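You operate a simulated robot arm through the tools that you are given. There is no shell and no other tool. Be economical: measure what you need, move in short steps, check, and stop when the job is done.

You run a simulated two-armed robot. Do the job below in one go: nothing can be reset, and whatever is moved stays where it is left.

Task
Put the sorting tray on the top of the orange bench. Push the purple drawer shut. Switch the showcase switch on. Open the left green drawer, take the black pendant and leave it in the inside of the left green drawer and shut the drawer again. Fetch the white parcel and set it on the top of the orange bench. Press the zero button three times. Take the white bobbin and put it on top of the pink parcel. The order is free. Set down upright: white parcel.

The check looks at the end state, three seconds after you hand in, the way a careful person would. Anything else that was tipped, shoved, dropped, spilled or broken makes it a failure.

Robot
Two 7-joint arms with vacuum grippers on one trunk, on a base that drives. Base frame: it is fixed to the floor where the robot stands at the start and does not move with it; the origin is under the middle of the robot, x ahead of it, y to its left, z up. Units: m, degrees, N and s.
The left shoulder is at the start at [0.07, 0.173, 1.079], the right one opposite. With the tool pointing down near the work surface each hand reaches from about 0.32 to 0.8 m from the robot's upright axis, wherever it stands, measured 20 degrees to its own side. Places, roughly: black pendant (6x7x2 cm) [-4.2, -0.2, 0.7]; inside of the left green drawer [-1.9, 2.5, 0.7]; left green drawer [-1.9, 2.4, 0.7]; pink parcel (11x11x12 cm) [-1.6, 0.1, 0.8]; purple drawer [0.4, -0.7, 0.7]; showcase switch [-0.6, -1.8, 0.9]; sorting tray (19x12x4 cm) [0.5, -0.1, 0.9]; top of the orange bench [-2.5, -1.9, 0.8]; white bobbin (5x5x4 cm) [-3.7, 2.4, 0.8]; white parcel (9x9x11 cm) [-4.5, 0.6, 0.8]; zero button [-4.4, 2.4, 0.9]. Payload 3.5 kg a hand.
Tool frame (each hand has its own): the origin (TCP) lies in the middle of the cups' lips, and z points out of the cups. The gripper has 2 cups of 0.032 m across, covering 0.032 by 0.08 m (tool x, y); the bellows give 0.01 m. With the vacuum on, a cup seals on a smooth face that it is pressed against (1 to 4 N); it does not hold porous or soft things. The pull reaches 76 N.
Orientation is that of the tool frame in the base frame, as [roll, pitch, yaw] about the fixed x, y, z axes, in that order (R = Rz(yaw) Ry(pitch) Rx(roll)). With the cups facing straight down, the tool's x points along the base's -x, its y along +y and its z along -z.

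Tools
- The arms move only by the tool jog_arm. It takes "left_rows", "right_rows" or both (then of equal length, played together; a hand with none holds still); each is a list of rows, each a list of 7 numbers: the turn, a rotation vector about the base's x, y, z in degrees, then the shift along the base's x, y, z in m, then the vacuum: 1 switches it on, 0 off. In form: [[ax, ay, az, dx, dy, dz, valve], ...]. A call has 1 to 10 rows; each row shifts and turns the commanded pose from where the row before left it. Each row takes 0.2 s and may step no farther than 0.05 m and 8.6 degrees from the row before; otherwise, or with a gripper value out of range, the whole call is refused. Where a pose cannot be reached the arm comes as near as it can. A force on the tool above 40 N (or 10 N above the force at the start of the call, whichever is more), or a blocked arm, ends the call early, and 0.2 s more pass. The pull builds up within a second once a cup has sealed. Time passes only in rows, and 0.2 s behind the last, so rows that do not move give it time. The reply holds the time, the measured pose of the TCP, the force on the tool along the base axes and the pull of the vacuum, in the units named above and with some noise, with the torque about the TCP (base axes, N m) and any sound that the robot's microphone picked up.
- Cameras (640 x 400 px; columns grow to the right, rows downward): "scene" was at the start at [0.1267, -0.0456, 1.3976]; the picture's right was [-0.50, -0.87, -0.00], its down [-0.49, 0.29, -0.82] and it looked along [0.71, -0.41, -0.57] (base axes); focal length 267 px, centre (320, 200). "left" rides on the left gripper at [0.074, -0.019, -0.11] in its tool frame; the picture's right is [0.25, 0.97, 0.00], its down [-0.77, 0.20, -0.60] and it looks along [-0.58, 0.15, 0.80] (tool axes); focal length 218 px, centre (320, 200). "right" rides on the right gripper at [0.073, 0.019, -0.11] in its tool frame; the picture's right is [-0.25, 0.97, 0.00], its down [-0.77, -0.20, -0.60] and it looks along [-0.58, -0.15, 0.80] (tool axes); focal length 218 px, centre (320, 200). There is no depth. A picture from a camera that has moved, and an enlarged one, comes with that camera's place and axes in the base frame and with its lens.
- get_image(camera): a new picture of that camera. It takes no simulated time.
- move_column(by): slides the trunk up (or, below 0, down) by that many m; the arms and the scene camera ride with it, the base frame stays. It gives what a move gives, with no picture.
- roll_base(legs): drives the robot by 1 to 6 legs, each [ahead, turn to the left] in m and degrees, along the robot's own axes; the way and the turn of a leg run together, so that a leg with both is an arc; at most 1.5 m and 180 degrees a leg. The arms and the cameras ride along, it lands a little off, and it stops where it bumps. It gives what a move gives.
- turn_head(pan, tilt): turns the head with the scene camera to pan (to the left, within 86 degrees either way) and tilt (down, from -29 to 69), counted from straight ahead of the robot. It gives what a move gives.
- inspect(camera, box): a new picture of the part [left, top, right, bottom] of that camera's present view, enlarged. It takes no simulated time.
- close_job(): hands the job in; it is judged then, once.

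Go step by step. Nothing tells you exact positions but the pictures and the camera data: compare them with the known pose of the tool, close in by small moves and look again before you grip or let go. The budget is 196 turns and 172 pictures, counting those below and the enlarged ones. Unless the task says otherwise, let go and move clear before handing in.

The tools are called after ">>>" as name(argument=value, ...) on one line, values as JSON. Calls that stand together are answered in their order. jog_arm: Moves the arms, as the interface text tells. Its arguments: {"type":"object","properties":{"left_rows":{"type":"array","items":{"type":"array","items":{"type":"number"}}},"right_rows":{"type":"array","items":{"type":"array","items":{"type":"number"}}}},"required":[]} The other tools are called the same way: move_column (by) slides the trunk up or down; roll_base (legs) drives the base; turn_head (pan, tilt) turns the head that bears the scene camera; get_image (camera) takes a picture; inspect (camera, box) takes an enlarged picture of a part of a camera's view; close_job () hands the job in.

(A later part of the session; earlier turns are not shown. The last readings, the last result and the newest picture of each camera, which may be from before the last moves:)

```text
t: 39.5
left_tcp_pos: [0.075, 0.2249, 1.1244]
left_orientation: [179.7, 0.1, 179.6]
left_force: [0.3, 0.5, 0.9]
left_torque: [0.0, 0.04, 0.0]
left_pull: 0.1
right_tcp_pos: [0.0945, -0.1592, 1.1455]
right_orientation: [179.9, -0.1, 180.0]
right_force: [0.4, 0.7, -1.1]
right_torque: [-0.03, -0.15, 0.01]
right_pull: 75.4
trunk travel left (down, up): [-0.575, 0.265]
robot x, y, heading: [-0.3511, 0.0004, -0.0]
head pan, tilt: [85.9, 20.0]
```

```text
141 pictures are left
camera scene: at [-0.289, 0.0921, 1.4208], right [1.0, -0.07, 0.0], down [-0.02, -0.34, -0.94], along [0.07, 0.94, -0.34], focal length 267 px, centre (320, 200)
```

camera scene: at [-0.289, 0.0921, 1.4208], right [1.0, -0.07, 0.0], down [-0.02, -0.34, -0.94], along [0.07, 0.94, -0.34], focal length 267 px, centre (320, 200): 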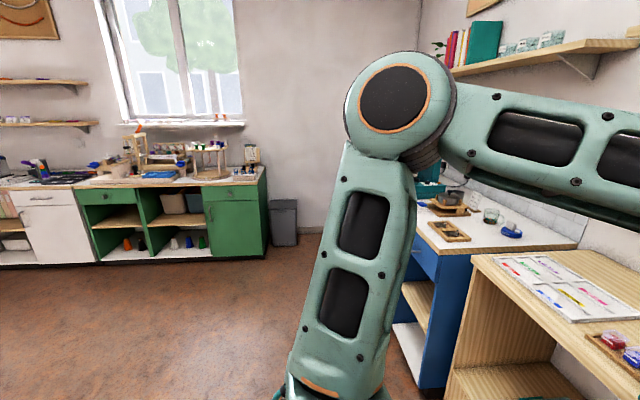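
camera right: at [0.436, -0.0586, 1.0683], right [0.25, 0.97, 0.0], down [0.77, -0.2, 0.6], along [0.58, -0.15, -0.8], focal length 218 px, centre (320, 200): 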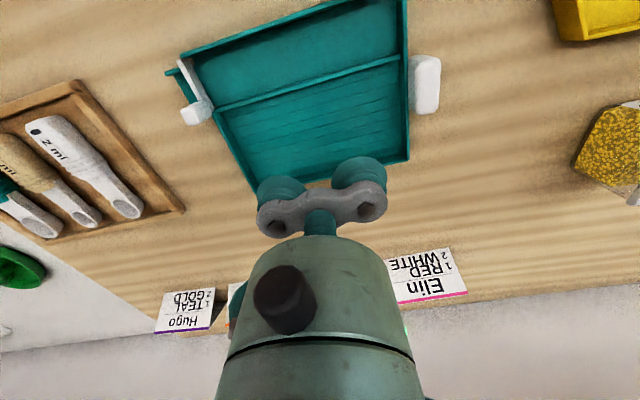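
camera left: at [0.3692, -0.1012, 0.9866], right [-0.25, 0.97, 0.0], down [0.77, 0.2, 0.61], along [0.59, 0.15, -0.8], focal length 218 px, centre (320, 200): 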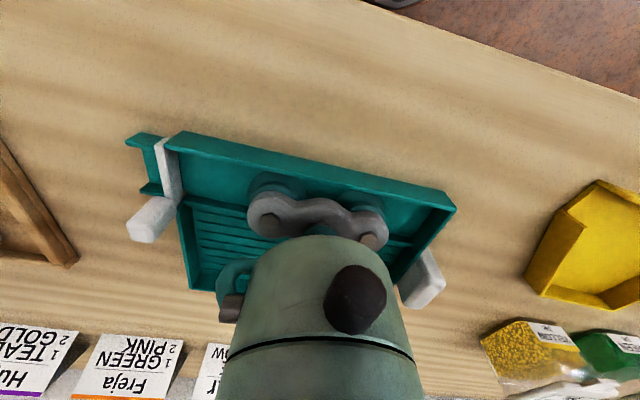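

Benches run along all walls; the orange one is on the right (−y) wall. I turn right and drive toward it, looking before each long leg.

>>> roll_base(legs=[[0, -90], [0.55, 0]])

>>> turn_head(pan=65, tilt=15)

>>> get_image(camera="scene")

>>> turn_head(pan=-75, tilt=20)

>>> get_image(camera="scene")

```text
t: 46.6
left_tcp_pos: [-0.1419, -0.9856, 1.1253]
left_orientation: [179.8, -0.1, 88.4]
left_force: [0.6, 0.1, 0.4]
left_torque: [0.01, -0.01, 0.05]
left_pull: 0.0
right_tcp_pos: [-0.5287, -0.9972, 1.146]
right_orientation: [179.9, -0.1, 88.7]
right_force: [0.4, 0.2, -1.5]
right_torque: [-0.03, 0.02, 0.02]
right_pull: 75.3
trunk travel left (down, up): [-0.575, 0.265]
robot x, y, heading: [-0.3592, -0.5611, -91.2]
head pan, tilt: [85.9, 20.0]
```

```text
t: 47.4
left_tcp_pos: [-0.1429, -0.9855, 1.1257]
left_orientation: [179.6, 0.1, 88.3]
left_force: [-0.6, 0.8, 0.6]
left_torque: [0.02, 0.02, 0.02]
left_pull: 0.0
right_tcp_pos: [-0.529, -0.9973, 1.1451]
right_orientation: [180.0, 0.0, 88.7]
right_force: [-0.1, 0.0, -0.7]
right_torque: [-0.06, 0.0, 0.01]
right_pull: 75.6
trunk travel left (down, up): [-0.575, 0.265]
robot x, y, heading: [-0.3602, -0.5594, -91.4]
head pan, tilt: [65.0, 15.0]
```

```text
140 pictures are left
camera scene: at [-0.2774, -0.6516, 1.429], right [-0.44, -0.9, 0.0], down [-0.23, 0.11, -0.97], along [0.87, -0.43, -0.26], focal length 267 px, centre (320, 200)
```

scene: 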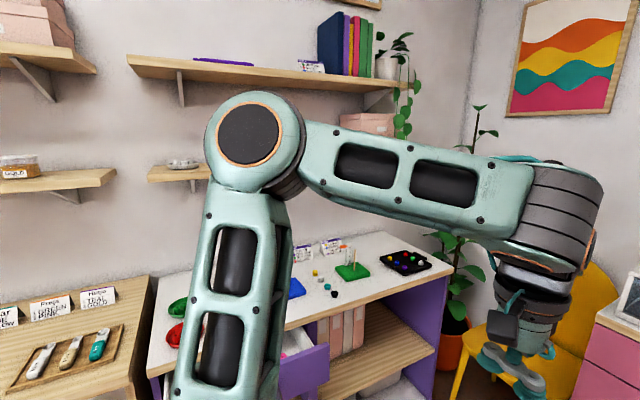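

```text
t: 49.7
left_tcp_pos: [-0.1438, -0.9855, 1.1253]
left_orientation: [179.7, 0.0, 88.3]
left_force: [0.3, 1.0, 0.3]
left_torque: [0.01, 0.0, 0.0]
left_pull: 0.1
right_tcp_pos: [-0.5296, -0.9973, 1.1461]
right_orientation: [-180.0, 0.0, 88.6]
right_force: [0.0, 1.0, -1.6]
right_torque: [-0.02, 0.03, 0.0]
right_pull: 75.3
trunk travel left (down, up): [-0.575, 0.265]
robot x, y, heading: [-0.3602, -0.5601, -91.4]
head pan, tilt: [-75.0, 20.0]
```

```text
139 pictures are left
camera scene: at [-0.4516, -0.6327, 1.4209], right [-0.24, 0.97, 0.0], down [0.33, 0.08, -0.94], along [-0.91, -0.22, -0.34], focal length 267 px, centre (320, 200)
```

scene: 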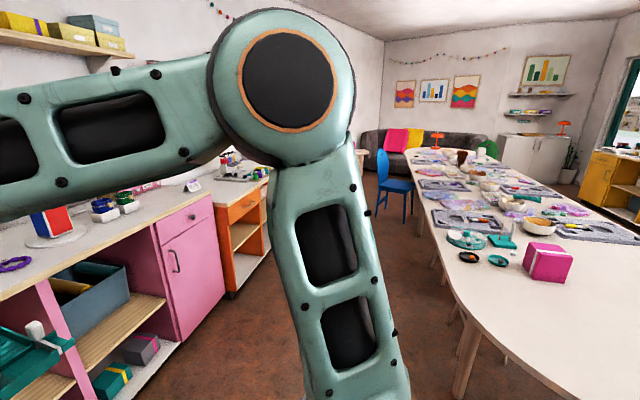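

The big table occupies the middle; a corridor runs along the right wall benches. I drive into the corridor and look ahead.

>>> roll_base(legs=[[0.42, 0], [0, -88.6], [0.9, 0]])

>>> turn_head(pan=0, tilt=35)

>>> get_image(camera="scene")

>>> turn_head(pan=50, tilt=30)

>>> get_image(camera="scene")

```text
t: 60.4
left_tcp_pos: [-1.7018, -1.1826, 1.1238]
left_orientation: [179.7, 0.0, -1.6]
left_force: [-0.8, -0.7, 0.4]
left_torque: [0.02, 0.01, 0.01]
left_pull: 0.0
right_tcp_pos: [-1.7139, -0.7955, 1.1457]
right_orientation: [179.9, 0.0, -1.0]
right_force: [-0.4, 0.5, -0.9]
right_torque: [-0.01, 0.04, -0.04]
right_pull: 75.7
trunk travel left (down, up): [-0.575, 0.265]
robot x, y, heading: [-1.2825, -0.9613, 178.5]
head pan, tilt: [-75.0, 20.0]
```

```text
t: 61.9
left_tcp_pos: [-1.7024, -1.1819, 1.1258]
left_orientation: [179.7, 0.0, -1.6]
left_force: [-0.2, -0.7, 0.4]
left_torque: [-0.02, -0.02, -0.02]
left_pull: 0.0
right_tcp_pos: [-1.7143, -0.7961, 1.1462]
right_orientation: [180.0, 0.0, -1.1]
right_force: [-0.1, -0.1, -0.9]
right_torque: [-0.01, 0.04, 0.03]
right_pull: 75.0
trunk travel left (down, up): [-0.575, 0.265]
robot x, y, heading: [-1.2733, -0.9622, 178.7]
head pan, tilt: [0.0, 35.0]
```

```text
138 pictures are left
camera scene: at [-1.4147, -0.9597, 1.397], right [0.02, 1.0, 0.0], down [0.57, -0.01, -0.82], along [-0.82, 0.02, -0.57], focal length 267 px, centre (320, 200)
```

scene: 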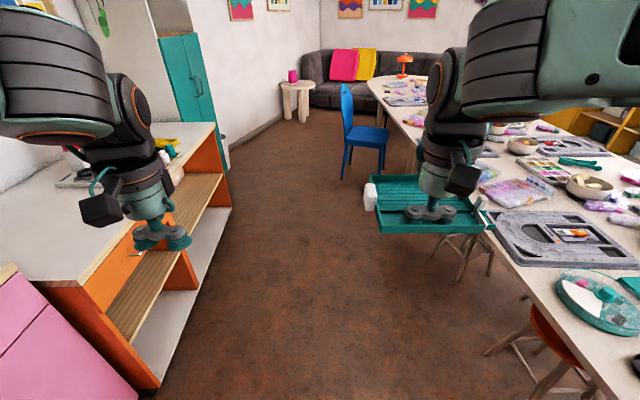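

```text
t: 63.1
left_tcp_pos: [-1.7032, -1.1826, 1.1243]
left_orientation: [179.6, -0.1, -1.5]
left_force: [-1.0, 0.0, 0.1]
left_torque: [-0.01, 0.04, 0.0]
left_pull: 0.0
right_tcp_pos: [-1.7137, -0.7944, 1.1459]
right_orientation: [-180.0, 0.1, -1.1]
right_force: [0.0, 0.4, -0.4]
right_torque: [-0.01, 0.05, 0.0]
right_pull: 75.9
trunk travel left (down, up): [-0.575, 0.265]
robot x, y, heading: [-1.2732, -0.9624, 178.9]
head pan, tilt: [50.0, 30.0]
```

```text
137 pictures are left
camera scene: at [-1.3863, -1.0296, 1.4048], right [-0.75, 0.66, 0.0], down [0.33, 0.38, -0.87], along [-0.57, -0.65, -0.5], focal length 267 px, centre (320, 200)
```

scene: 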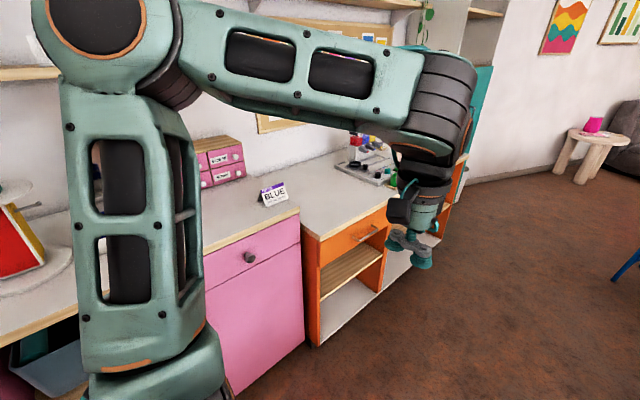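

The orange bench's front edge is at y≈−1.59, x from −1.87 to −3.05. I drive on and turn to face it.

>>> roll_base(legs=[[1.13, 0], [0, 91.3]])

>>> turn_head(pan=0, tilt=40)

>>> get_image(camera="scene")

```text
t: 72.6
left_tcp_pos: [-2.1737, -1.3645, 1.1246]
left_orientation: [179.7, 0.0, 88.6]
left_force: [0.2, -0.3, -0.5]
left_torque: [-0.02, -0.01, -0.03]
left_pull: 0.0
right_tcp_pos: [-2.5599, -1.3774, 1.1465]
right_orientation: [179.9, 0.0, 88.8]
right_force: [0.6, -0.2, -1.5]
right_torque: [-0.05, 0.06, 0.01]
right_pull: 75.3
trunk travel left (down, up): [-0.575, 0.265]
robot x, y, heading: [-2.3928, -0.9377, -90.9]
head pan, tilt: [50.0, 30.0]
```

```text
t: 73.8
left_tcp_pos: [-2.1743, -1.3635, 1.1246]
left_orientation: [179.7, 0.0, 88.5]
left_force: [-0.1, 0.1, 0.1]
left_torque: [0.01, -0.01, 0.0]
left_pull: 0.0
right_tcp_pos: [-2.5603, -1.3772, 1.1454]
right_orientation: [180.0, 0.0, 88.9]
right_force: [0.7, 0.8, 0.2]
right_torque: [-0.04, -0.01, -0.03]
right_pull: 75.1
trunk travel left (down, up): [-0.575, 0.265]
robot x, y, heading: [-2.3929, -0.9403, -90.9]
head pan, tilt: [0.0, 40.0]
```

```text
136 pictures are left
camera scene: at [-2.395, -1.0746, 1.3894], right [-1.0, 0.02, 0.0], down [0.01, 0.64, -0.77], along [-0.01, -0.77, -0.64], focal length 267 px, centre (320, 200)
```

scene: 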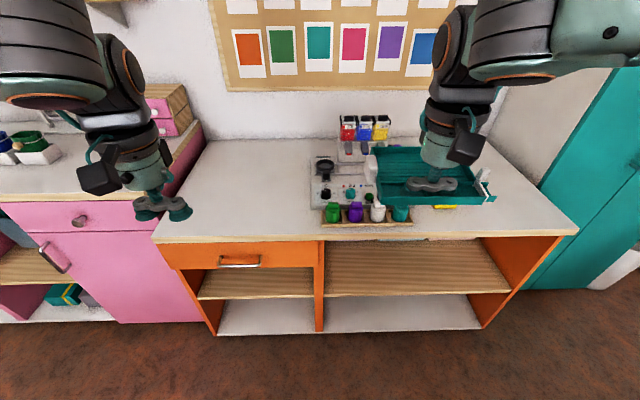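

The left part of the bench top (x −2.36 to −1.87) is free. I shift the robot along the bench so the right hand can put the tray there.

>>> roll_base(legs=[[0, 90.9], [0.33, 0], [0, -90], [0.2, 0]])

>>> get_image(camera="scene")

```text
t: 84.9
left_tcp_pos: [-1.8686, -1.5727, 1.1255]
left_orientation: [179.8, -0.1, 86.9]
left_force: [0.5, -0.9, -0.5]
left_torque: [-0.01, 0.01, 0.01]
left_pull: 0.2
right_tcp_pos: [-2.2543, -1.5754, 1.1468]
right_orientation: [179.9, 0.1, 87.2]
right_force: [-0.1, -0.5, -0.7]
right_torque: [-0.04, 0.02, -0.03]
right_pull: 75.7
trunk travel left (down, up): [-0.575, 0.265]
robot x, y, heading: [-2.078, -1.1411, -92.6]
head pan, tilt: [0.0, 40.0]
```

```text
135 pictures are left
camera scene: at [-2.0818, -1.2774, 1.3894], right [-1.0, 0.05, 0.0], down [0.03, 0.64, -0.77], along [-0.04, -0.77, -0.64], focal length 267 px, centre (320, 200)
```

scene: 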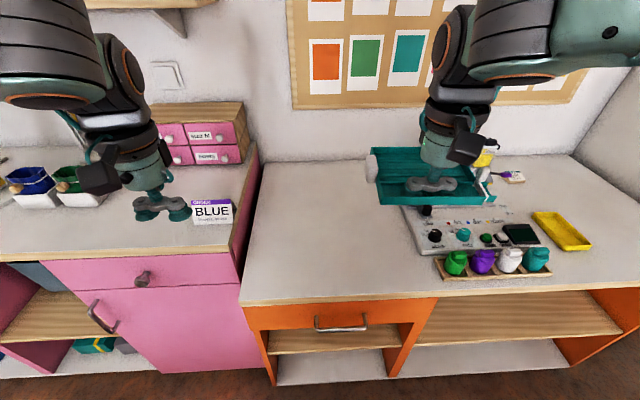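

I move the tray over the free area and lower toward the top, looking before contact.

>>> jog_arm(right_rows=[[0, 0, 0, 0.01, -0.04, 0, 1], [0, 0, 0, 0.01, -0.04, 0, 1], [0, 0, 0, 0.012, -0.045, 0, 1], [0, 0, 0, 0.012, 0, -0.04, 1], [0, 0, 0, 0, 0, -0.05, 1], [0, 0, 0, 0, 0, -0.05, 1], [0, 0, 0, 0, 0, -0.04, 1], [0, 0, 0, 0, 0, 0, 1]])

>>> get_image(camera="scene")

```text
t: 86.7
left_tcp_pos: [-1.868, -1.572, 1.1249]
left_orientation: [179.7, 0.0, 87.0]
left_force: [-0.4, 0.0, 0.0]
left_torque: [-0.01, -0.02, 0.04]
left_pull: 0.0
right_tcp_pos: [-2.2107, -1.6986, 0.9648]
right_orientation: [-180.0, -0.1, 87.4]
right_force: [-0.5, -0.2, -0.9]
right_torque: [-0.07, 0.01, -0.04]
right_pull: 75.8
trunk travel left (down, up): [-0.575, 0.265]
robot x, y, heading: [-2.0753, -1.137, -92.8]
head pan, tilt: [0.0, 40.0]
```

```text
134 pictures are left
camera scene: at [-2.0816, -1.2768, 1.3895], right [-1.0, 0.05, 0.0], down [0.03, 0.64, -0.77], along [-0.04, -0.77, -0.64], focal length 267 px, centre (320, 200)
```

scene: 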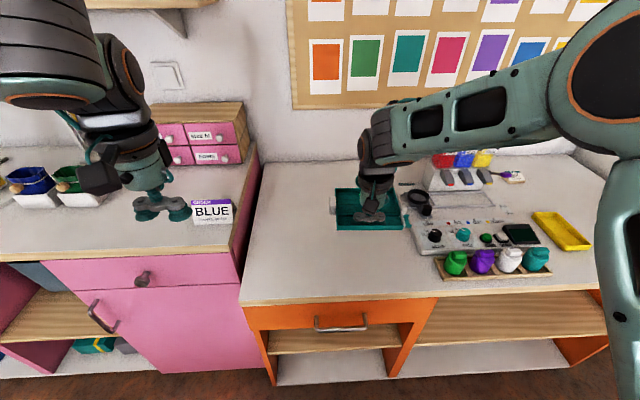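

I shift 3 cm away from the machine and lower slowly till contact.

>>> jog_arm(right_rows=[[0, 0, 0, 0.03, 0, 0, 1], [0, 0, 0, 0, 0, -0.03, 1], [0, 0, 0, 0, 0, -0.02, 1], [0, 0, 0, 0, 0, -0.015, 1], [0, 0, 0, 0, 0, -0.01, 1], [0, 0, 0, 0, 0, 0, 1]])

>>> inspect(camera="scene", box=[240, 150, 460, 300])

>>> get_image(camera="right")

```text
t: 88.1
left_tcp_pos: [-1.8675, -1.5715, 1.1239]
left_orientation: [179.7, 0.0, 86.8]
left_force: [-0.3, -0.4, 0.4]
left_torque: [-0.03, -0.05, -0.01]
left_pull: 0.0
right_tcp_pos: [-2.181, -1.6997, 0.8911]
right_orientation: [179.9, 0.0, 87.4]
right_force: [0.6, 0.0, -1.2]
right_torque: [-0.04, 0.01, -0.02]
right_pull: 75.9
trunk travel left (down, up): [-0.575, 0.265]
robot x, y, heading: [-2.0778, -1.144, -92.4]
head pan, tilt: [0.0, 40.0]
```

```text
2.67 times, centred on (350, 225) of scene
camera zoom: at [-2.0813, -1.277, 1.3895], right [-1.0, 0.05, 0.0], down [0.03, 0.64, -0.77], along [-0.04, -0.77, -0.64], focal length 711 px, centre (240, 133)
```

zoom: 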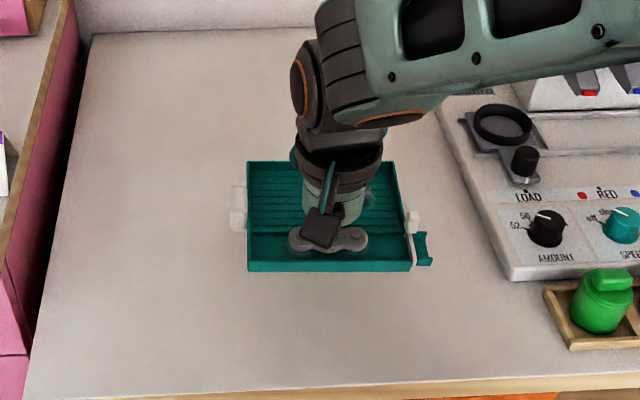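

```text
132 pictures are left
camera right: at [-2.1576, -1.626, 1.0004], right [0.95, -0.3, 0.0], down [-0.24, -0.76, 0.6], along [-0.18, -0.58, -0.8], focal length 218 px, centre (320, 200)
```

right: 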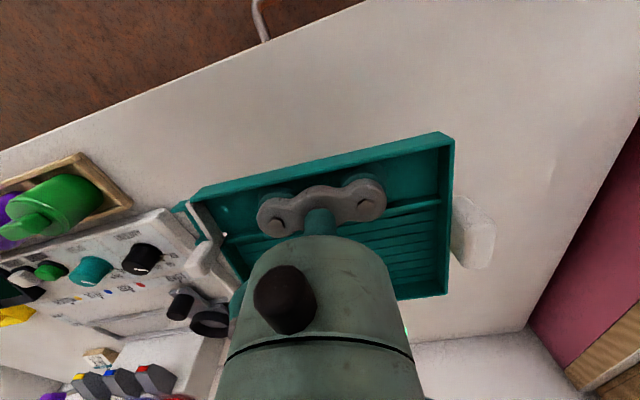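

Location is good, all clear. I lower until contact.

>>> jog_arm(right_rows=[[0, 0, 0, 0, 0, -0.012, 1], [0, 0, 0, 0, 0, -0.01, 1], [0, 0, 0, 0, 0, 0, 1]])

```text
t: 88.9
left_tcp_pos: [-1.8686, -1.5735, 1.1243]
left_orientation: [179.7, 0.1, 86.9]
left_force: [-0.5, -0.4, 1.1]
left_torque: [-0.03, -0.01, 0.01]
left_pull: 0.0
right_tcp_pos: [-2.1791, -1.7003, 0.8692]
right_orientation: [179.9, 0.1, 87.3]
right_force: [0.5, -0.4, -1.3]
right_torque: [-0.08, 0.03, -0.01]
right_pull: 75.3
trunk travel left (down, up): [-0.575, 0.265]
robot x, y, heading: [-2.0747, -1.1406, -92.5]
head pan, tilt: [0.0, 40.0]
```

>>> jog_arm(right_rows=[[0, 0, 0, 0, 0, -0.006, 1], [0, 0, 0, 0, 0, -0.006, 1], [0, 0, 0, 0, 0, 0, 1]])

>>> inspect(camera="scene", box=[300, 190, 420, 270])

```text
t: 89.7
left_tcp_pos: [-1.8698, -1.5729, 1.1255]
left_orientation: [179.7, 0.0, 86.9]
left_force: [0.2, -0.5, -0.8]
left_torque: [-0.01, 0.0, 0.01]
left_pull: 0.0
right_tcp_pos: [-2.1808, -1.6998, 0.8577]
right_orientation: [180.0, 0.0, 87.3]
right_force: [0.2, 0.2, -0.8]
right_torque: [-0.05, -0.01, 0.0]
right_pull: 75.8
trunk travel left (down, up): [-0.575, 0.265]
robot x, y, heading: [-2.0766, -1.1433, -92.8]
head pan, tilt: [0.0, 40.0]
```

```text
5.00 times, centred on (360, 230) of scene
camera zoom: at [-2.0816, -1.2772, 1.3894], right [-1.0, 0.05, 0.0], down [0.03, 0.64, -0.77], along [-0.04, -0.77, -0.64], focal length 1333 px, centre (120, 50)
```

zoom: 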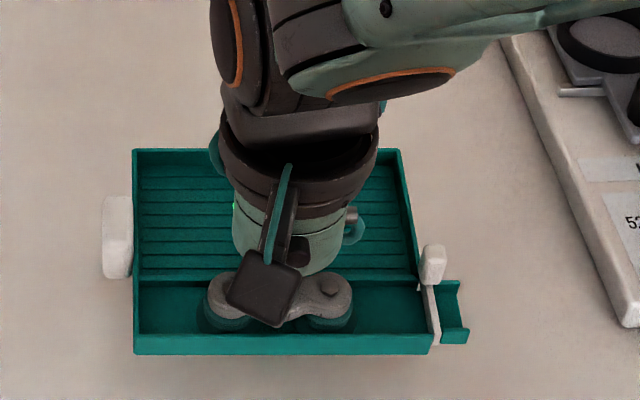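

>>> jog_arm(right_rows=[[0, 0, 0, 0, 0, -0.005, 1], [0, 0, 0, 0, 0, -0.004, 1], [0, 0, 0, 0, 0, 0, 1]])

```text
t: 90.5
left_tcp_pos: [-1.8683, -1.5734, 1.1254]
left_orientation: [179.7, 0.1, 86.8]
left_force: [0.4, 0.4, -0.6]
left_torque: [-0.01, -0.01, 0.01]
left_pull: 0.1
right_tcp_pos: [-2.1799, -1.6988, 0.8487]
right_orientation: [180.0, 0.0, 87.5]
right_force: [-0.5, -0.4, -1.4]
right_torque: [-0.02, 0.02, 0.0]
right_pull: 76.0
trunk travel left (down, up): [-0.575, 0.265]
robot x, y, heading: [-2.0738, -1.1451, -92.6]
head pan, tilt: [0.0, 40.0]
```

>>> jog_arm(right_rows=[[0, 0, 0, 0, 0, -0.004, 1], [0, 0, 0, 0, 0, -0.004, 1], [0, 0, 0, 0, 0, 0, 1]])

>>> inspect(camera="scene", box=[300, 190, 420, 270])

```text
t: 91.3
left_tcp_pos: [-1.8684, -1.5716, 1.1246]
left_orientation: [179.8, 0.1, 86.9]
left_force: [-0.2, -0.9, 0.5]
left_torque: [0.06, 0.01, 0.01]
left_pull: 0.0
right_tcp_pos: [-2.1806, -1.6996, 0.8396]
right_orientation: [-179.9, -0.1, 87.2]
right_force: [-0.5, -0.1, -1.0]
right_torque: [-0.06, 0.03, 0.0]
right_pull: 76.2
trunk travel left (down, up): [-0.575, 0.265]
robot x, y, heading: [-2.0762, -1.1426, -92.5]
head pan, tilt: [0.0, 40.0]
```

```text
5.00 times, centred on (360, 230) of scene
camera zoom: at [-2.0817, -1.2773, 1.3894], right [-1.0, 0.05, 0.0], down [0.03, 0.64, -0.77], along [-0.04, -0.77, -0.64], focal length 1333 px, centre (120, 50)
```

zoom: 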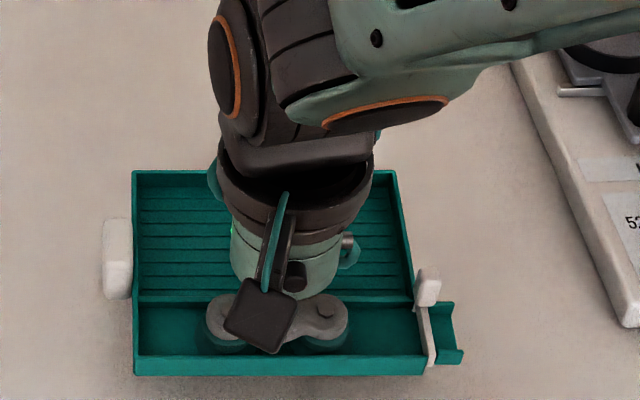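

>>> jog_arm(right_rows=[[0, 0, 0, 0, 0, -0.004, 1], [0, 0, 0, 0, 0, -0.004, 1], [0, 0, 0, 0, 0, -0.002, 1], [0, 0, 0, 0, 0, 0, 1]])

```text
t: 92.3
left_tcp_pos: [-1.8686, -1.5737, 1.1248]
left_orientation: [179.7, -0.1, 86.9]
left_force: [-0.1, -0.5, 0.0]
left_torque: [0.03, 0.01, 0.04]
left_pull: 0.2
right_tcp_pos: [-2.1804, -1.7007, 0.8301]
right_orientation: [-180.0, 0.0, 87.3]
right_force: [0.2, -0.3, -1.6]
right_torque: [-0.04, 0.02, 0.02]
right_pull: 75.7
trunk travel left (down, up): [-0.575, 0.265]
robot x, y, heading: [-2.074, -1.143, -92.8]
head pan, tilt: [0.0, 40.0]
```

>>> jog_arm(right_rows=[[0, 0, 0, 0, 0, -0.004, 1], [0, 0, 0, 0, 0, -0.004, 1], [0, 0, 0, 0, 0, -0.002, 1], [0, 0, 0, 0, 0, 0, 1]])

>>> inspect(camera="scene", box=[300, 190, 420, 270])

```text
t: 93.3
left_tcp_pos: [-1.8682, -1.5713, 1.1246]
left_orientation: [179.6, 0.0, 86.9]
left_force: [0.7, 0.2, -0.3]
left_torque: [0.02, 0.01, -0.02]
left_pull: 0.0
right_tcp_pos: [-2.1794, -1.6998, 0.8194]
right_orientation: [-179.9, -0.1, 87.3]
right_force: [0.0, 0.3, -1.4]
right_torque: [-0.04, 0.02, -0.01]
right_pull: 75.4
trunk travel left (down, up): [-0.575, 0.265]
robot x, y, heading: [-2.0721, -1.1426, -92.9]
head pan, tilt: [0.0, 40.0]
```

```text
5.00 times, centred on (360, 230) of scene
camera zoom: at [-2.0817, -1.2773, 1.3894], right [-1.0, 0.05, 0.0], down [0.03, 0.64, -0.77], along [-0.04, -0.77, -0.64], focal length 1333 px, centre (120, 50)
```

zoom: 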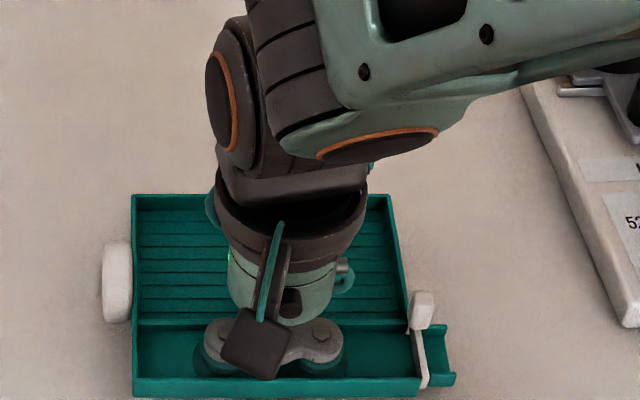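

>>> jog_arm(right_rows=[[0, 0, 0, 0, 0, -0.004, 1], [0, 0, 0, 0, 0, -0.004, 1], [0, 0, 0, 0, 0, -0.002, 1], [0, 0, 0, 0, 0, 0, 1]])

>>> inspect(camera="scene", box=[300, 210, 420, 290])

```text
t: 94.3
left_tcp_pos: [-1.8685, -1.5729, 1.125]
left_orientation: [179.7, 0.0, 86.9]
left_force: [-0.2, 0.1, -0.3]
left_torque: [0.01, -0.01, 0.01]
left_pull: 0.1
right_tcp_pos: [-2.1803, -1.7003, 0.8106]
right_orientation: [179.9, 0.0, 87.3]
right_force: [-0.1, -0.1, -1.7]
right_torque: [-0.04, 0.02, -0.01]
right_pull: 75.4
trunk travel left (down, up): [-0.575, 0.265]
robot x, y, heading: [-2.0703, -1.1425, -92.9]
head pan, tilt: [0.0, 40.0]
```

```text
5.00 times, centred on (360, 250) of scene
camera zoom: at [-2.0817, -1.2773, 1.3894], right [-1.0, 0.05, 0.0], down [0.03, 0.64, -0.77], along [-0.04, -0.77, -0.64], focal length 1333 px, centre (120, -50)
```

zoom: 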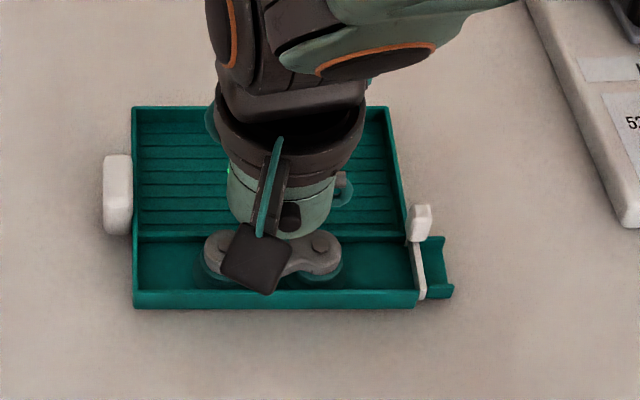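

>>> jog_arm(right_rows=[[0, 0, 0, 0, 0, -0.004, 1], [0, 0, 0, 0, 0, -0.003, 1], [0, 0, 0, 0, 0, -0.003, 1], [0, 0, 0, 0, 0, 0, 1]])

```text
t: 95.2
left_tcp_pos: [-1.8697, -1.5707, 1.1258]
left_orientation: [179.8, 0.1, 86.9]
left_force: [-0.7, 0.1, 0.3]
left_torque: [-0.03, 0.0, 0.03]
left_pull: 0.0
right_tcp_pos: [-2.18, -1.7014, 0.8047]
right_orientation: [-179.9, 0.5, 87.4]
right_force: [-2.5, 7.7, 18.2]
right_torque: [0.5, 0.02, 0.23]
right_pull: 75.2
trunk travel left (down, up): [-0.575, 0.265]
robot x, y, heading: [-2.0754, -1.1409, -92.4]
head pan, tilt: [0.0, 40.0]
stopped in row 4 (right hand): the force on the tool passed its limit at 42 N (the readings are from after the stop); the commanded pose is now the measured one
```

Contact at z≈0.805. I release and lift straight up.

>>> jog_arm(right_rows=[[0, 0, 0, 0, 0, 0.001, 0], [0, 0, 0, 0, 0, 0.001, 0], [0, 0, 0, 0, 0, 0.001, 0], [0, 0, 0, 0, 0, 0, 0], [0, 0, 0, 0, 0, 0.005, 0], [0, 0, 0, 0, 0, 0.02, 0], [0, 0, 0, 0, 0, 0.04, 0]])

>>> get_image(camera="scene")

```text
t: 96.8
left_tcp_pos: [-1.868, -1.572, 1.1263]
left_orientation: [179.6, 0.1, 86.8]
left_force: [0.3, 0.8, -0.6]
left_torque: [-0.01, 0.02, 0.01]
left_pull: 0.1
right_tcp_pos: [-2.1822, -1.7002, 0.8706]
right_orientation: [-180.0, 0.5, 87.4]
right_force: [-0.3, 0.0, -0.8]
right_torque: [0.07, 0.0, -0.01]
right_pull: 0.1
trunk travel left (down, up): [-0.575, 0.265]
robot x, y, heading: [-2.0747, -1.141, -92.7]
head pan, tilt: [0.0, 40.0]
```

```text
127 pictures are left
camera scene: at [-2.0816, -1.2759, 1.3895], right [-1.0, 0.05, 0.0], down [0.03, 0.64, -0.77], along [-0.04, -0.77, -0.64], focal length 267 px, centre (320, 200)
```

scene: 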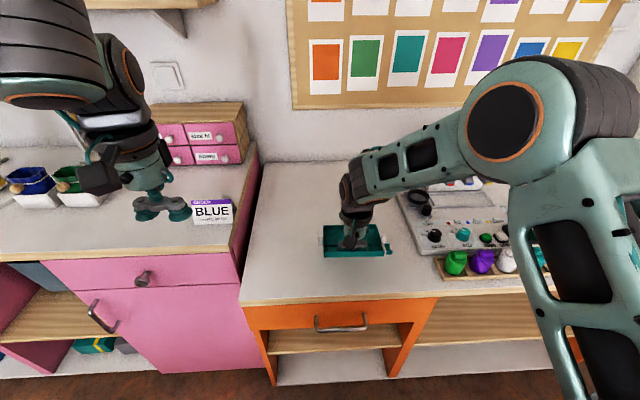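

Tray is on the bench. I raise the hand, straighten it, and drive to the showcase switch on the pink bench.

>>> jog_arm(right_rows=[[0, 0, 0, 0, 0.0, 0.05, 0], [0, 0, 0, 0, 0.0, 0.05, 0], [0, 0, 0, 0, 0.03, 0.04, 0], [0, 0, 0, -0.02, 0.04, 0.03, 0], [0, 0, 0, -0.02, 0.04, 0.03, 0]])

>>> roll_base(legs=[[-0.15, 0], [0, 92.6], [1.45, 0], [0, -90]])

>>> turn_head(pan=0, tilt=35)

>>> get_image(camera="scene")

```text
refused: row 4 steps farther than a row can; nothing moved
```

```text
t: 112.5
left_tcp_pos: [-0.4451, -1.4764, 1.1242]
left_orientation: [179.7, 0.0, 87.4]
left_force: [0.0, -0.3, -0.6]
left_torque: [-0.03, 0.02, 0.01]
left_pull: 0.1
right_tcp_pos: [-0.7576, -1.6087, 0.8696]
right_orientation: [179.9, 0.3, 87.7]
right_force: [0.4, -0.1, -1.4]
right_torque: [0.02, 0.0, -0.01]
right_pull: 0.1
trunk travel left (down, up): [-0.575, 0.265]
robot x, y, heading: [-0.6547, -1.0459, -92.4]
head pan, tilt: [0.0, 40.0]
```

```text
t: 113.1
left_tcp_pos: [-0.4459, -1.4775, 1.1254]
left_orientation: [179.7, 0.0, 87.4]
left_force: [0.1, 0.3, 0.1]
left_torque: [0.04, 0.0, 0.04]
left_pull: 0.1
right_tcp_pos: [-0.758, -1.6094, 0.8707]
right_orientation: [180.0, 0.4, 87.7]
right_force: [-0.6, 0.2, -1.6]
right_torque: [0.05, 0.01, 0.02]
right_pull: 0.0
trunk travel left (down, up): [-0.575, 0.265]
robot x, y, heading: [-0.6557, -1.0476, -92.1]
head pan, tilt: [0.0, 35.0]
```

```text
126 pictures are left
camera scene: at [-0.661, -1.1856, 1.3969], right [-1.0, 0.04, 0.0], down [0.02, 0.57, -0.82], along [-0.03, -0.82, -0.57], focal length 267 px, centre (320, 200)
```

scene: 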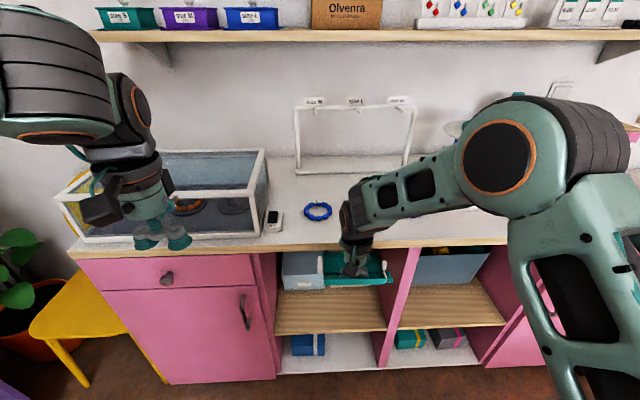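

The raise was refused, and the tray seems to be still hanging on the right hand, wedged between the channel walls. I look closer.

>>> inspect(camera="scene", box=[290, 200, 430, 300])

>>> get_image(camera="right")

```text
4.00 times, centred on (360, 250) of scene
camera zoom: at [-0.661, -1.1856, 1.3969], right [-1.0, 0.04, 0.0], down [0.02, 0.57, -0.82], along [-0.03, -0.82, -0.57], focal length 1067 px, centre (160, 0)
```

zoom: 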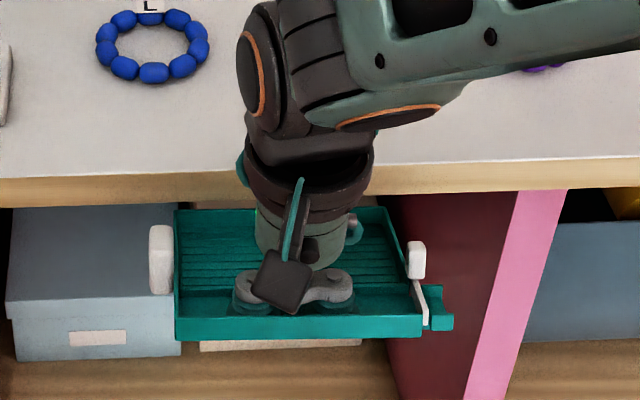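

```text
124 pictures are left
camera right: at [-0.7361, -1.5338, 0.9794], right [0.96, -0.29, 0.0], down [-0.23, -0.76, 0.61], along [-0.18, -0.58, -0.79], focal length 218 px, centre (320, 200)
```

right: 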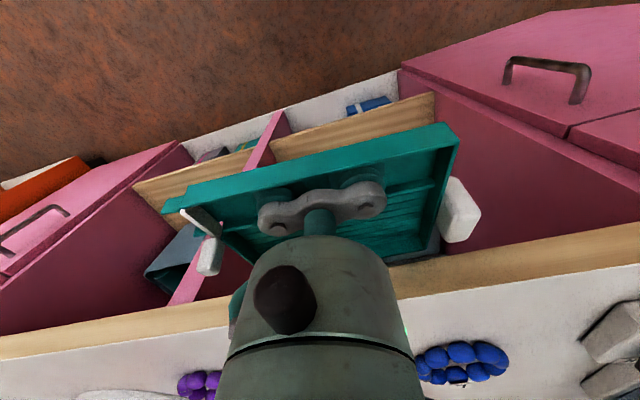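

The tray is stuck to the hand with the vacuum off. I turn the vacuum back on, raise it safely, and take it back to the bench.

>>> jog_arm(right_rows=[[0, 0, 0, 0, 0, 0, 1], [0, 0, 0, 0, 0, 0, 1], [0, 0, 0, 0, 0, 0, 1], [0, 0, 0, 0, 0, 0.02, 1], [0, 0, 0, 0, 0, 0.03, 1], [0, 0, 0, 0, 0, 0.04, 1], [0, 0, 0, 0, 0, 0.04, 1], [0, 0, 0, 0, 0, 0.04, 1], [0, 0, 0, 0, 0, 0.04, 1]])

```text
t: 115.1
left_tcp_pos: [-0.4445, -1.4749, 1.1256]
left_orientation: [179.7, 0.0, 87.4]
left_force: [-0.3, 0.5, 0.1]
left_torque: [-0.01, -0.02, 0.0]
left_pull: 0.0
right_tcp_pos: [-0.7594, -1.6068, 1.0843]
right_orientation: [180.0, 0.5, 87.7]
right_force: [0.5, 0.7, 0.1]
right_torque: [0.04, 0.02, 0.03]
right_pull: 0.1
trunk travel left (down, up): [-0.575, 0.265]
robot x, y, heading: [-0.6537, -1.0472, -92.0]
head pan, tilt: [0.0, 35.0]
```

>>> get_image(camera="right")

>>> get_image(camera="scene")

```text
123 pictures are left
camera right: at [-0.7372, -1.5332, 1.1929], right [0.96, -0.29, 0.0], down [-0.23, -0.76, 0.61], along [-0.18, -0.58, -0.79], focal length 218 px, centre (320, 200)
```

right: 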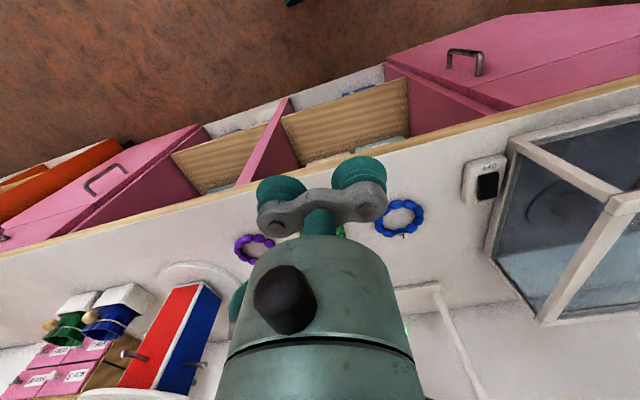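

```text
122 pictures are left
camera scene: at [-0.6607, -1.1848, 1.397], right [-1.0, 0.04, 0.0], down [0.02, 0.57, -0.82], along [-0.03, -0.82, -0.57], focal length 267 px, centre (320, 200)
```

scene: 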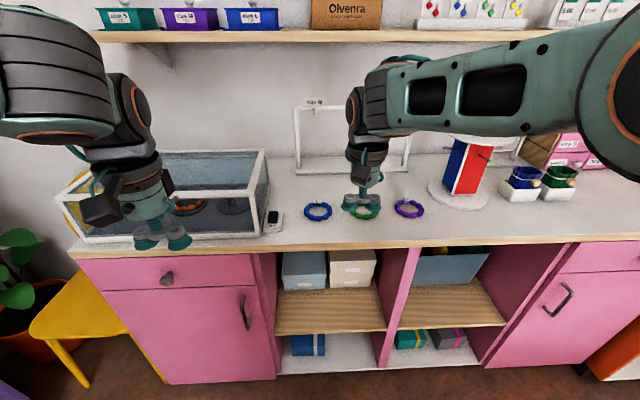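

The tray has dropped. I find it on the floor.

>>> turn_head(pan=0, tilt=69)

>>> get_image(camera="scene")

```text
t: 116.1
left_tcp_pos: [-0.4455, -1.4753, 1.1258]
left_orientation: [179.7, 0.0, 87.4]
left_force: [0.0, 0.3, -0.1]
left_torque: [-0.01, 0.03, 0.0]
left_pull: 0.1
right_tcp_pos: [-0.7601, -1.6095, 1.0824]
right_orientation: [180.0, 0.5, 87.7]
right_force: [0.3, -0.8, -0.6]
right_torque: [-0.02, 0.01, 0.0]
right_pull: 0.0
trunk travel left (down, up): [-0.575, 0.265]
robot x, y, heading: [-0.6513, -1.0512, -92.1]
head pan, tilt: [0.0, 68.8]
```

```text
121 pictures are left
camera scene: at [-0.6596, -1.1533, 1.3534], right [-1.0, 0.04, 0.0], down [0.04, 0.93, -0.36], along [-0.01, -0.36, -0.93], focal length 267 px, centre (320, 200)
```

scene: 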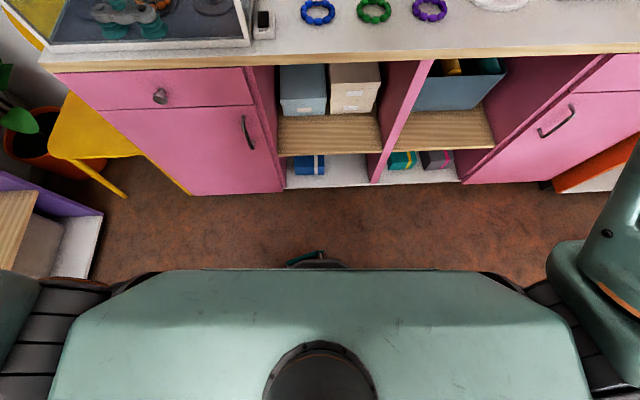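

Something teal is on the floor right in front of my base. I tilt the right hand's camera toward it.

>>> jog_arm(right_rows=[[8, 0, 0, 0, 0, 0.02, 0], [8, 0, 0, 0, 0, 0.02, 0], [8, 0, 0, 0, 0, 0.02, 0], [8, 0, 0, 0, 0, 0.02, 0]])

>>> get_image(camera="right")

```text
t: 117.0
left_tcp_pos: [-0.4445, -1.4773, 1.1246]
left_orientation: [179.7, -0.1, 87.3]
left_force: [-0.7, 0.3, -0.1]
left_torque: [-0.02, 0.03, 0.02]
left_pull: 0.2
right_tcp_pos: [-0.7583, -1.6152, 1.1437]
right_orientation: [-178.8, -24.3, 86.3]
right_force: [24.7, -0.1, -6.3]
right_torque: [-0.04, 3.95, -0.52]
right_pull: 0.1
right hand out of reach, approached as far as the arm can: row 4
trunk travel left (down, up): [-0.575, 0.265]
robot x, y, heading: [-0.6566, -1.0469, -92.1]
head pan, tilt: [0.0, 68.8]
stopped in row 4 (right hand): the force on the tool passed its limit at 270 N (the readings are from after the stop); the commanded pose is now the measured one
```

```text
120 pictures are left
camera right: at [-0.7347, -1.593, 1.2742], right [0.95, -0.28, -0.12], down [-0.25, -0.94, 0.24], along [-0.18, -0.19, -0.96], focal length 218 px, centre (320, 200)
```

right: 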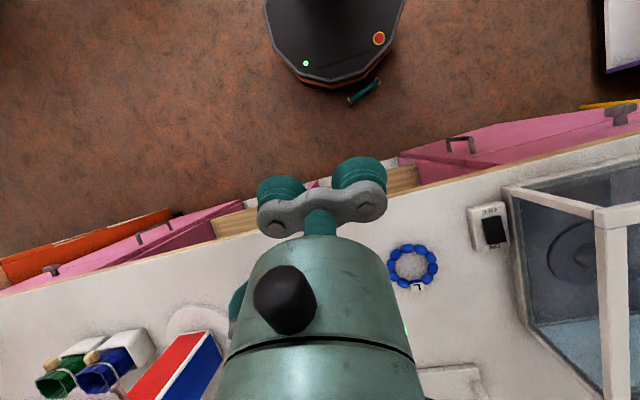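

The tray seems to stand on edge leaning at my base front. I first undo the tilt of the arm.

>>> jog_arm(right_rows=[[-8, 0, 0, 0, 0.0, -0.02, 0], [-8, 0, 0, 0, 0, -0.02, 0], [-8, 0, 0, 0, 0, -0.01, 0]])

>>> inspect(camera="scene", box=[260, 230, 380, 290])

```text
t: 117.8
left_tcp_pos: [-0.4457, -1.4742, 1.125]
left_orientation: [179.7, 0.0, 87.2]
left_force: [-0.6, 0.6, 0.7]
left_torque: [-0.02, -0.03, 0.01]
left_pull: 0.1
right_tcp_pos: [-0.7579, -1.6124, 1.0936]
right_orientation: [179.7, -0.3, 86.7]
right_force: [0.5, 0.3, -0.8]
right_torque: [0.02, 0.03, -0.01]
right_pull: 0.0
trunk travel left (down, up): [-0.575, 0.265]
robot x, y, heading: [-0.6545, -1.0497, -92.1]
head pan, tilt: [0.0, 68.8]
```

```text
5.33 times, centred on (320, 260) of scene
camera zoom: at [-0.6598, -1.152, 1.3534], right [-1.0, 0.04, 0.0], down [0.04, 0.93, -0.36], along [-0.01, -0.36, -0.93], focal length 1422 px, centre (320, -120)
```

zoom: 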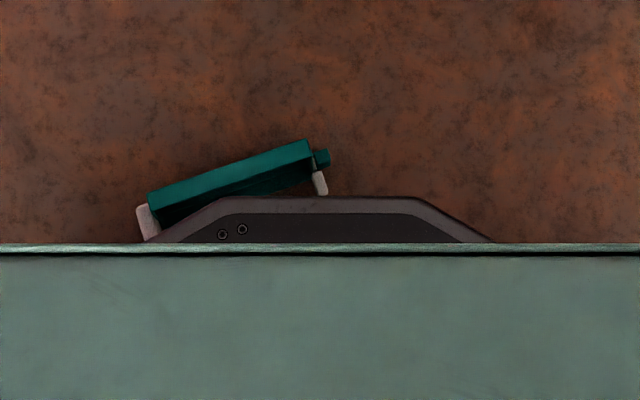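

The tray stands on its long edge with its open face toward me. I back up so that it frees itself and look how it lies.

>>> roll_base(legs=[[-0.3, 0]])

>>> get_image(camera="scene")

```text
t: 119.9
left_tcp_pos: [-0.4341, -1.172, 1.1248]
left_orientation: [179.8, -0.1, 87.3]
left_force: [0.1, -0.1, 1.2]
left_torque: [0.0, 0.0, -0.03]
left_pull: 0.0
right_tcp_pos: [-0.7471, -1.3108, 1.0927]
right_orientation: [179.7, -0.4, 86.8]
right_force: [0.1, 0.1, -0.1]
right_torque: [-0.01, -0.02, -0.05]
right_pull: 0.1
trunk travel left (down, up): [-0.575, 0.265]
robot x, y, heading: [-0.6451, -0.746, -92.3]
head pan, tilt: [0.0, 68.8]
```

```text
118 pictures are left
camera scene: at [-0.6478, -0.8499, 1.3533], right [-1.0, 0.04, 0.0], down [0.04, 0.93, -0.36], along [-0.01, -0.36, -0.93], focal length 267 px, centre (320, 200)
```

scene: 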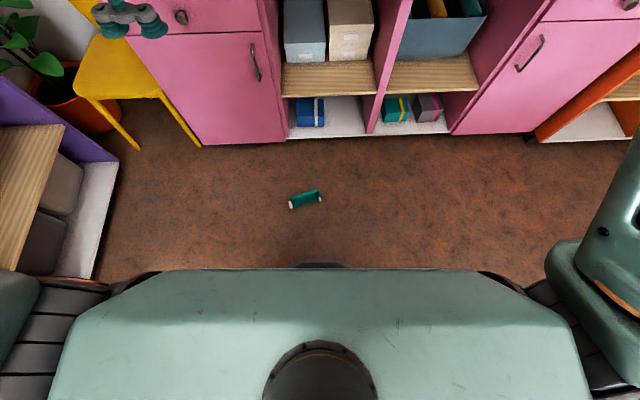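

>>> inspect(camera="scene", box=[275, 170, 335, 230])

```text
6.67 times, centred on (305, 200) of scene
camera zoom: at [-0.6478, -0.8499, 1.3533], right [-1.0, 0.04, 0.0], down [0.04, 0.93, -0.36], along [-0.01, -0.36, -0.93], focal length 1778 px, centre (420, 200)
```

zoom: 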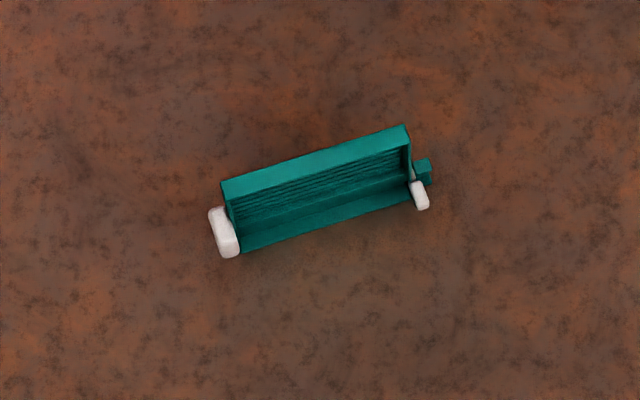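

The tray stands stably on its long edge, open face toward me. I plan to align with it, then tip it gently away from me so it lies face up, and pick it up again.

>>> roll_base(legs=[[0, 18]])

>>> get_image(camera="scene")

>>> inspect(camera="scene", box=[310, 160, 410, 230])

```text
t: 121.3
left_tcp_pos: [-0.3112, -1.0878, 1.1257]
left_orientation: [179.8, 0.0, 105.3]
left_force: [0.8, 0.5, -1.6]
left_torque: [-0.02, -0.02, -0.01]
left_pull: 0.1
right_tcp_pos: [-0.567, -1.3143, 1.092]
right_orientation: [179.8, -0.4, 104.5]
right_force: [-0.3, -0.9, -0.1]
right_torque: [-0.03, 0.04, 0.01]
right_pull: 0.1
trunk travel left (down, up): [-0.575, 0.265]
robot x, y, heading: [-0.643, -0.742, -74.2]
head pan, tilt: [0.0, 68.8]
```

```text
116 pictures are left
camera scene: at [-0.6152, -0.8462, 1.3533], right [-0.96, -0.27, 0.0], down [-0.25, 0.9, -0.36], along [0.1, -0.35, -0.93], focal length 267 px, centre (320, 200)
```

scene: 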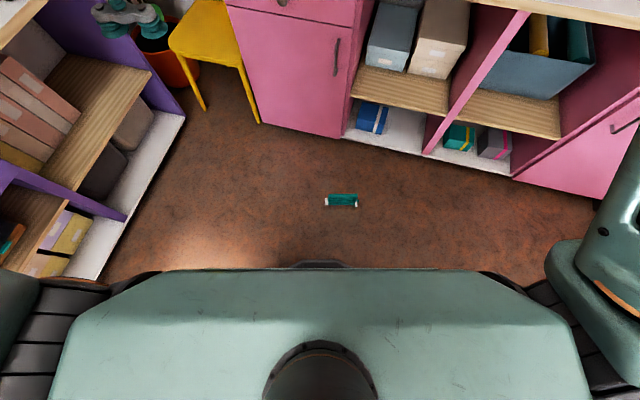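

```text
5.71 times, centred on (360, 195) of scene
camera zoom: at [-0.6152, -0.8462, 1.3533], right [-0.96, -0.27, 0.0], down [-0.25, 0.9, -0.36], along [0.1, -0.35, -0.93], focal length 1524 px, centre (91, 229)
```

zoom: 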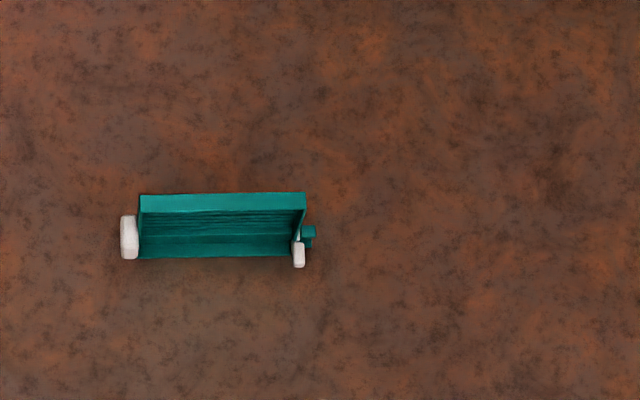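

Aligned. I move the right hand behind the tray, lower the trunk, and check.

>>> jog_arm(right_rows=[[0, 0, 0, -0.022, 0.015, 0, 0], [0, 0, 0, -0.022, 0.015, 0, 0]])

>>> move_column(by=-0.57)

>>> get_image(camera="scene")

```text
t: 121.9
left_tcp_pos: [-0.3123, -1.086, 1.1266]
left_orientation: [179.7, 0.1, 105.2]
left_force: [-0.3, -0.8, 0.4]
left_torque: [0.0, -0.01, -0.01]
left_pull: 0.1
right_tcp_pos: [-0.6123, -1.2826, 1.0921]
right_orientation: [179.7, -0.3, 104.6]
right_force: [-0.6, 0.1, 0.6]
right_torque: [-0.02, 0.0, 0.03]
right_pull: 0.1
trunk travel left (down, up): [-0.575, 0.265]
robot x, y, heading: [-0.6427, -0.7417, -74.2]
head pan, tilt: [0.0, 68.8]
```

```text
refused: -0.57 is not a number from -0.4 to 0.4
```

```text
114 pictures are left
camera scene: at [-0.6156, -0.8451, 1.3534], right [-0.96, -0.27, 0.0], down [-0.25, 0.9, -0.36], along [0.1, -0.35, -0.93], focal length 267 px, centre (320, 200)
```

scene: 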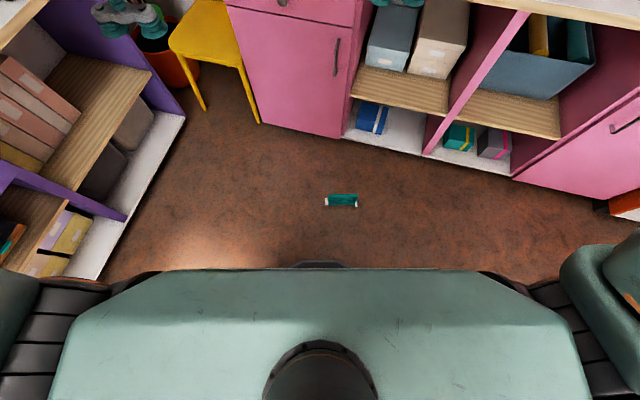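

>>> move_column(by=-0.4)

>>> move_column(by=-0.17)

>>> jog_arm(right_rows=[[0, 0, 0, 0, 0, -0.05, 0], [0, 0, 0, 0, 0, -0.05, 0], [0, 0, 0, 0, 0, -0.05, 0], [0, 0, 0, 0, 0, -0.05, 0], [0, 0, 0, 0, 0, -0.05, 0]])

>>> get_image(camera="scene")

>>> get_image(camera="right")

```text
t: 125.7
left_tcp_pos: [-0.3119, -1.0866, 0.7249]
left_orientation: [179.7, -0.1, 105.1]
left_force: [0.4, 0.2, -0.2]
left_torque: [0.04, -0.04, -0.01]
left_pull: 0.0
right_tcp_pos: [-0.6102, -1.2836, 0.6931]
right_orientation: [179.7, -0.4, 104.6]
right_force: [0.2, -0.4, -0.1]
right_torque: [-0.02, -0.02, 0.0]
right_pull: 0.0
trunk travel left (down, up): [-0.175, 0.665]
robot x, y, heading: [-0.6471, -0.7396, -74.2]
head pan, tilt: [0.0, 68.8]
```

```text
t: 127.6
left_tcp_pos: [-0.3114, -1.0875, 0.5548]
left_orientation: [179.8, 0.0, 105.2]
left_force: [-0.6, -0.2, -0.6]
left_torque: [0.01, 0.02, -0.01]
left_pull: 0.2
right_tcp_pos: [-0.611, -1.2842, 0.5231]
right_orientation: [179.7, -0.4, 104.6]
right_force: [0.0, -0.1, 0.1]
right_torque: [-0.02, 0.02, 0.01]
right_pull: 0.0
trunk travel left (down, up): [-0.005, 0.835]
robot x, y, heading: [-0.645, -0.7442, -74.4]
head pan, tilt: [0.0, 68.8]
```

```text
t: 128.8
left_tcp_pos: [-0.3114, -1.0858, 0.5557]
left_orientation: [179.8, 0.1, 105.2]
left_force: [-0.1, -0.3, 0.6]
left_torque: [-0.04, 0.01, 0.04]
left_pull: 0.2
right_tcp_pos: [-0.6116, -1.2833, 0.2755]
right_orientation: [179.8, -0.3, 104.6]
right_force: [0.2, 1.0, 0.0]
right_torque: [-0.02, -0.03, -0.01]
right_pull: 0.0
trunk travel left (down, up): [-0.005, 0.835]
robot x, y, heading: [-0.6453, -0.7451, -74.5]
head pan, tilt: [0.0, 68.8]
```

```text
113 pictures are left
camera scene: at [-0.6151, -0.846, 0.7834], right [-0.96, -0.27, 0.0], down [-0.25, 0.9, -0.36], along [0.1, -0.35, -0.93], focal length 267 px, centre (320, 200)
```

scene: 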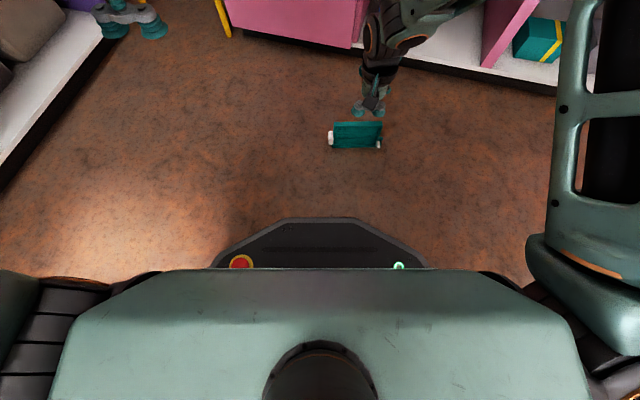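

```text
112 pictures are left
camera right: at [-0.6115, -1.2057, 0.3858], right [1.0, 0.0, 0.0], down [0.0, -0.8, 0.6], along [0.0, -0.6, -0.8], focal length 218 px, centre (320, 200)
```

right: 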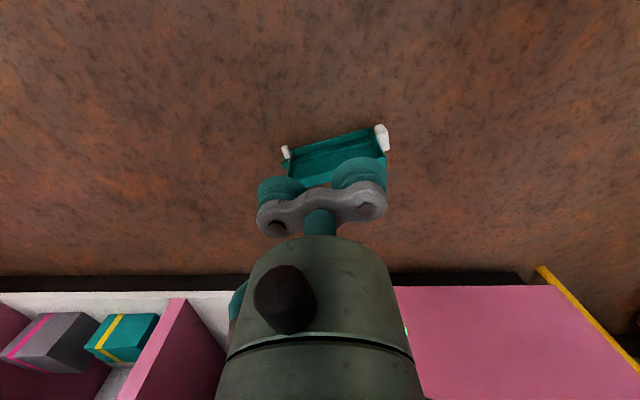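

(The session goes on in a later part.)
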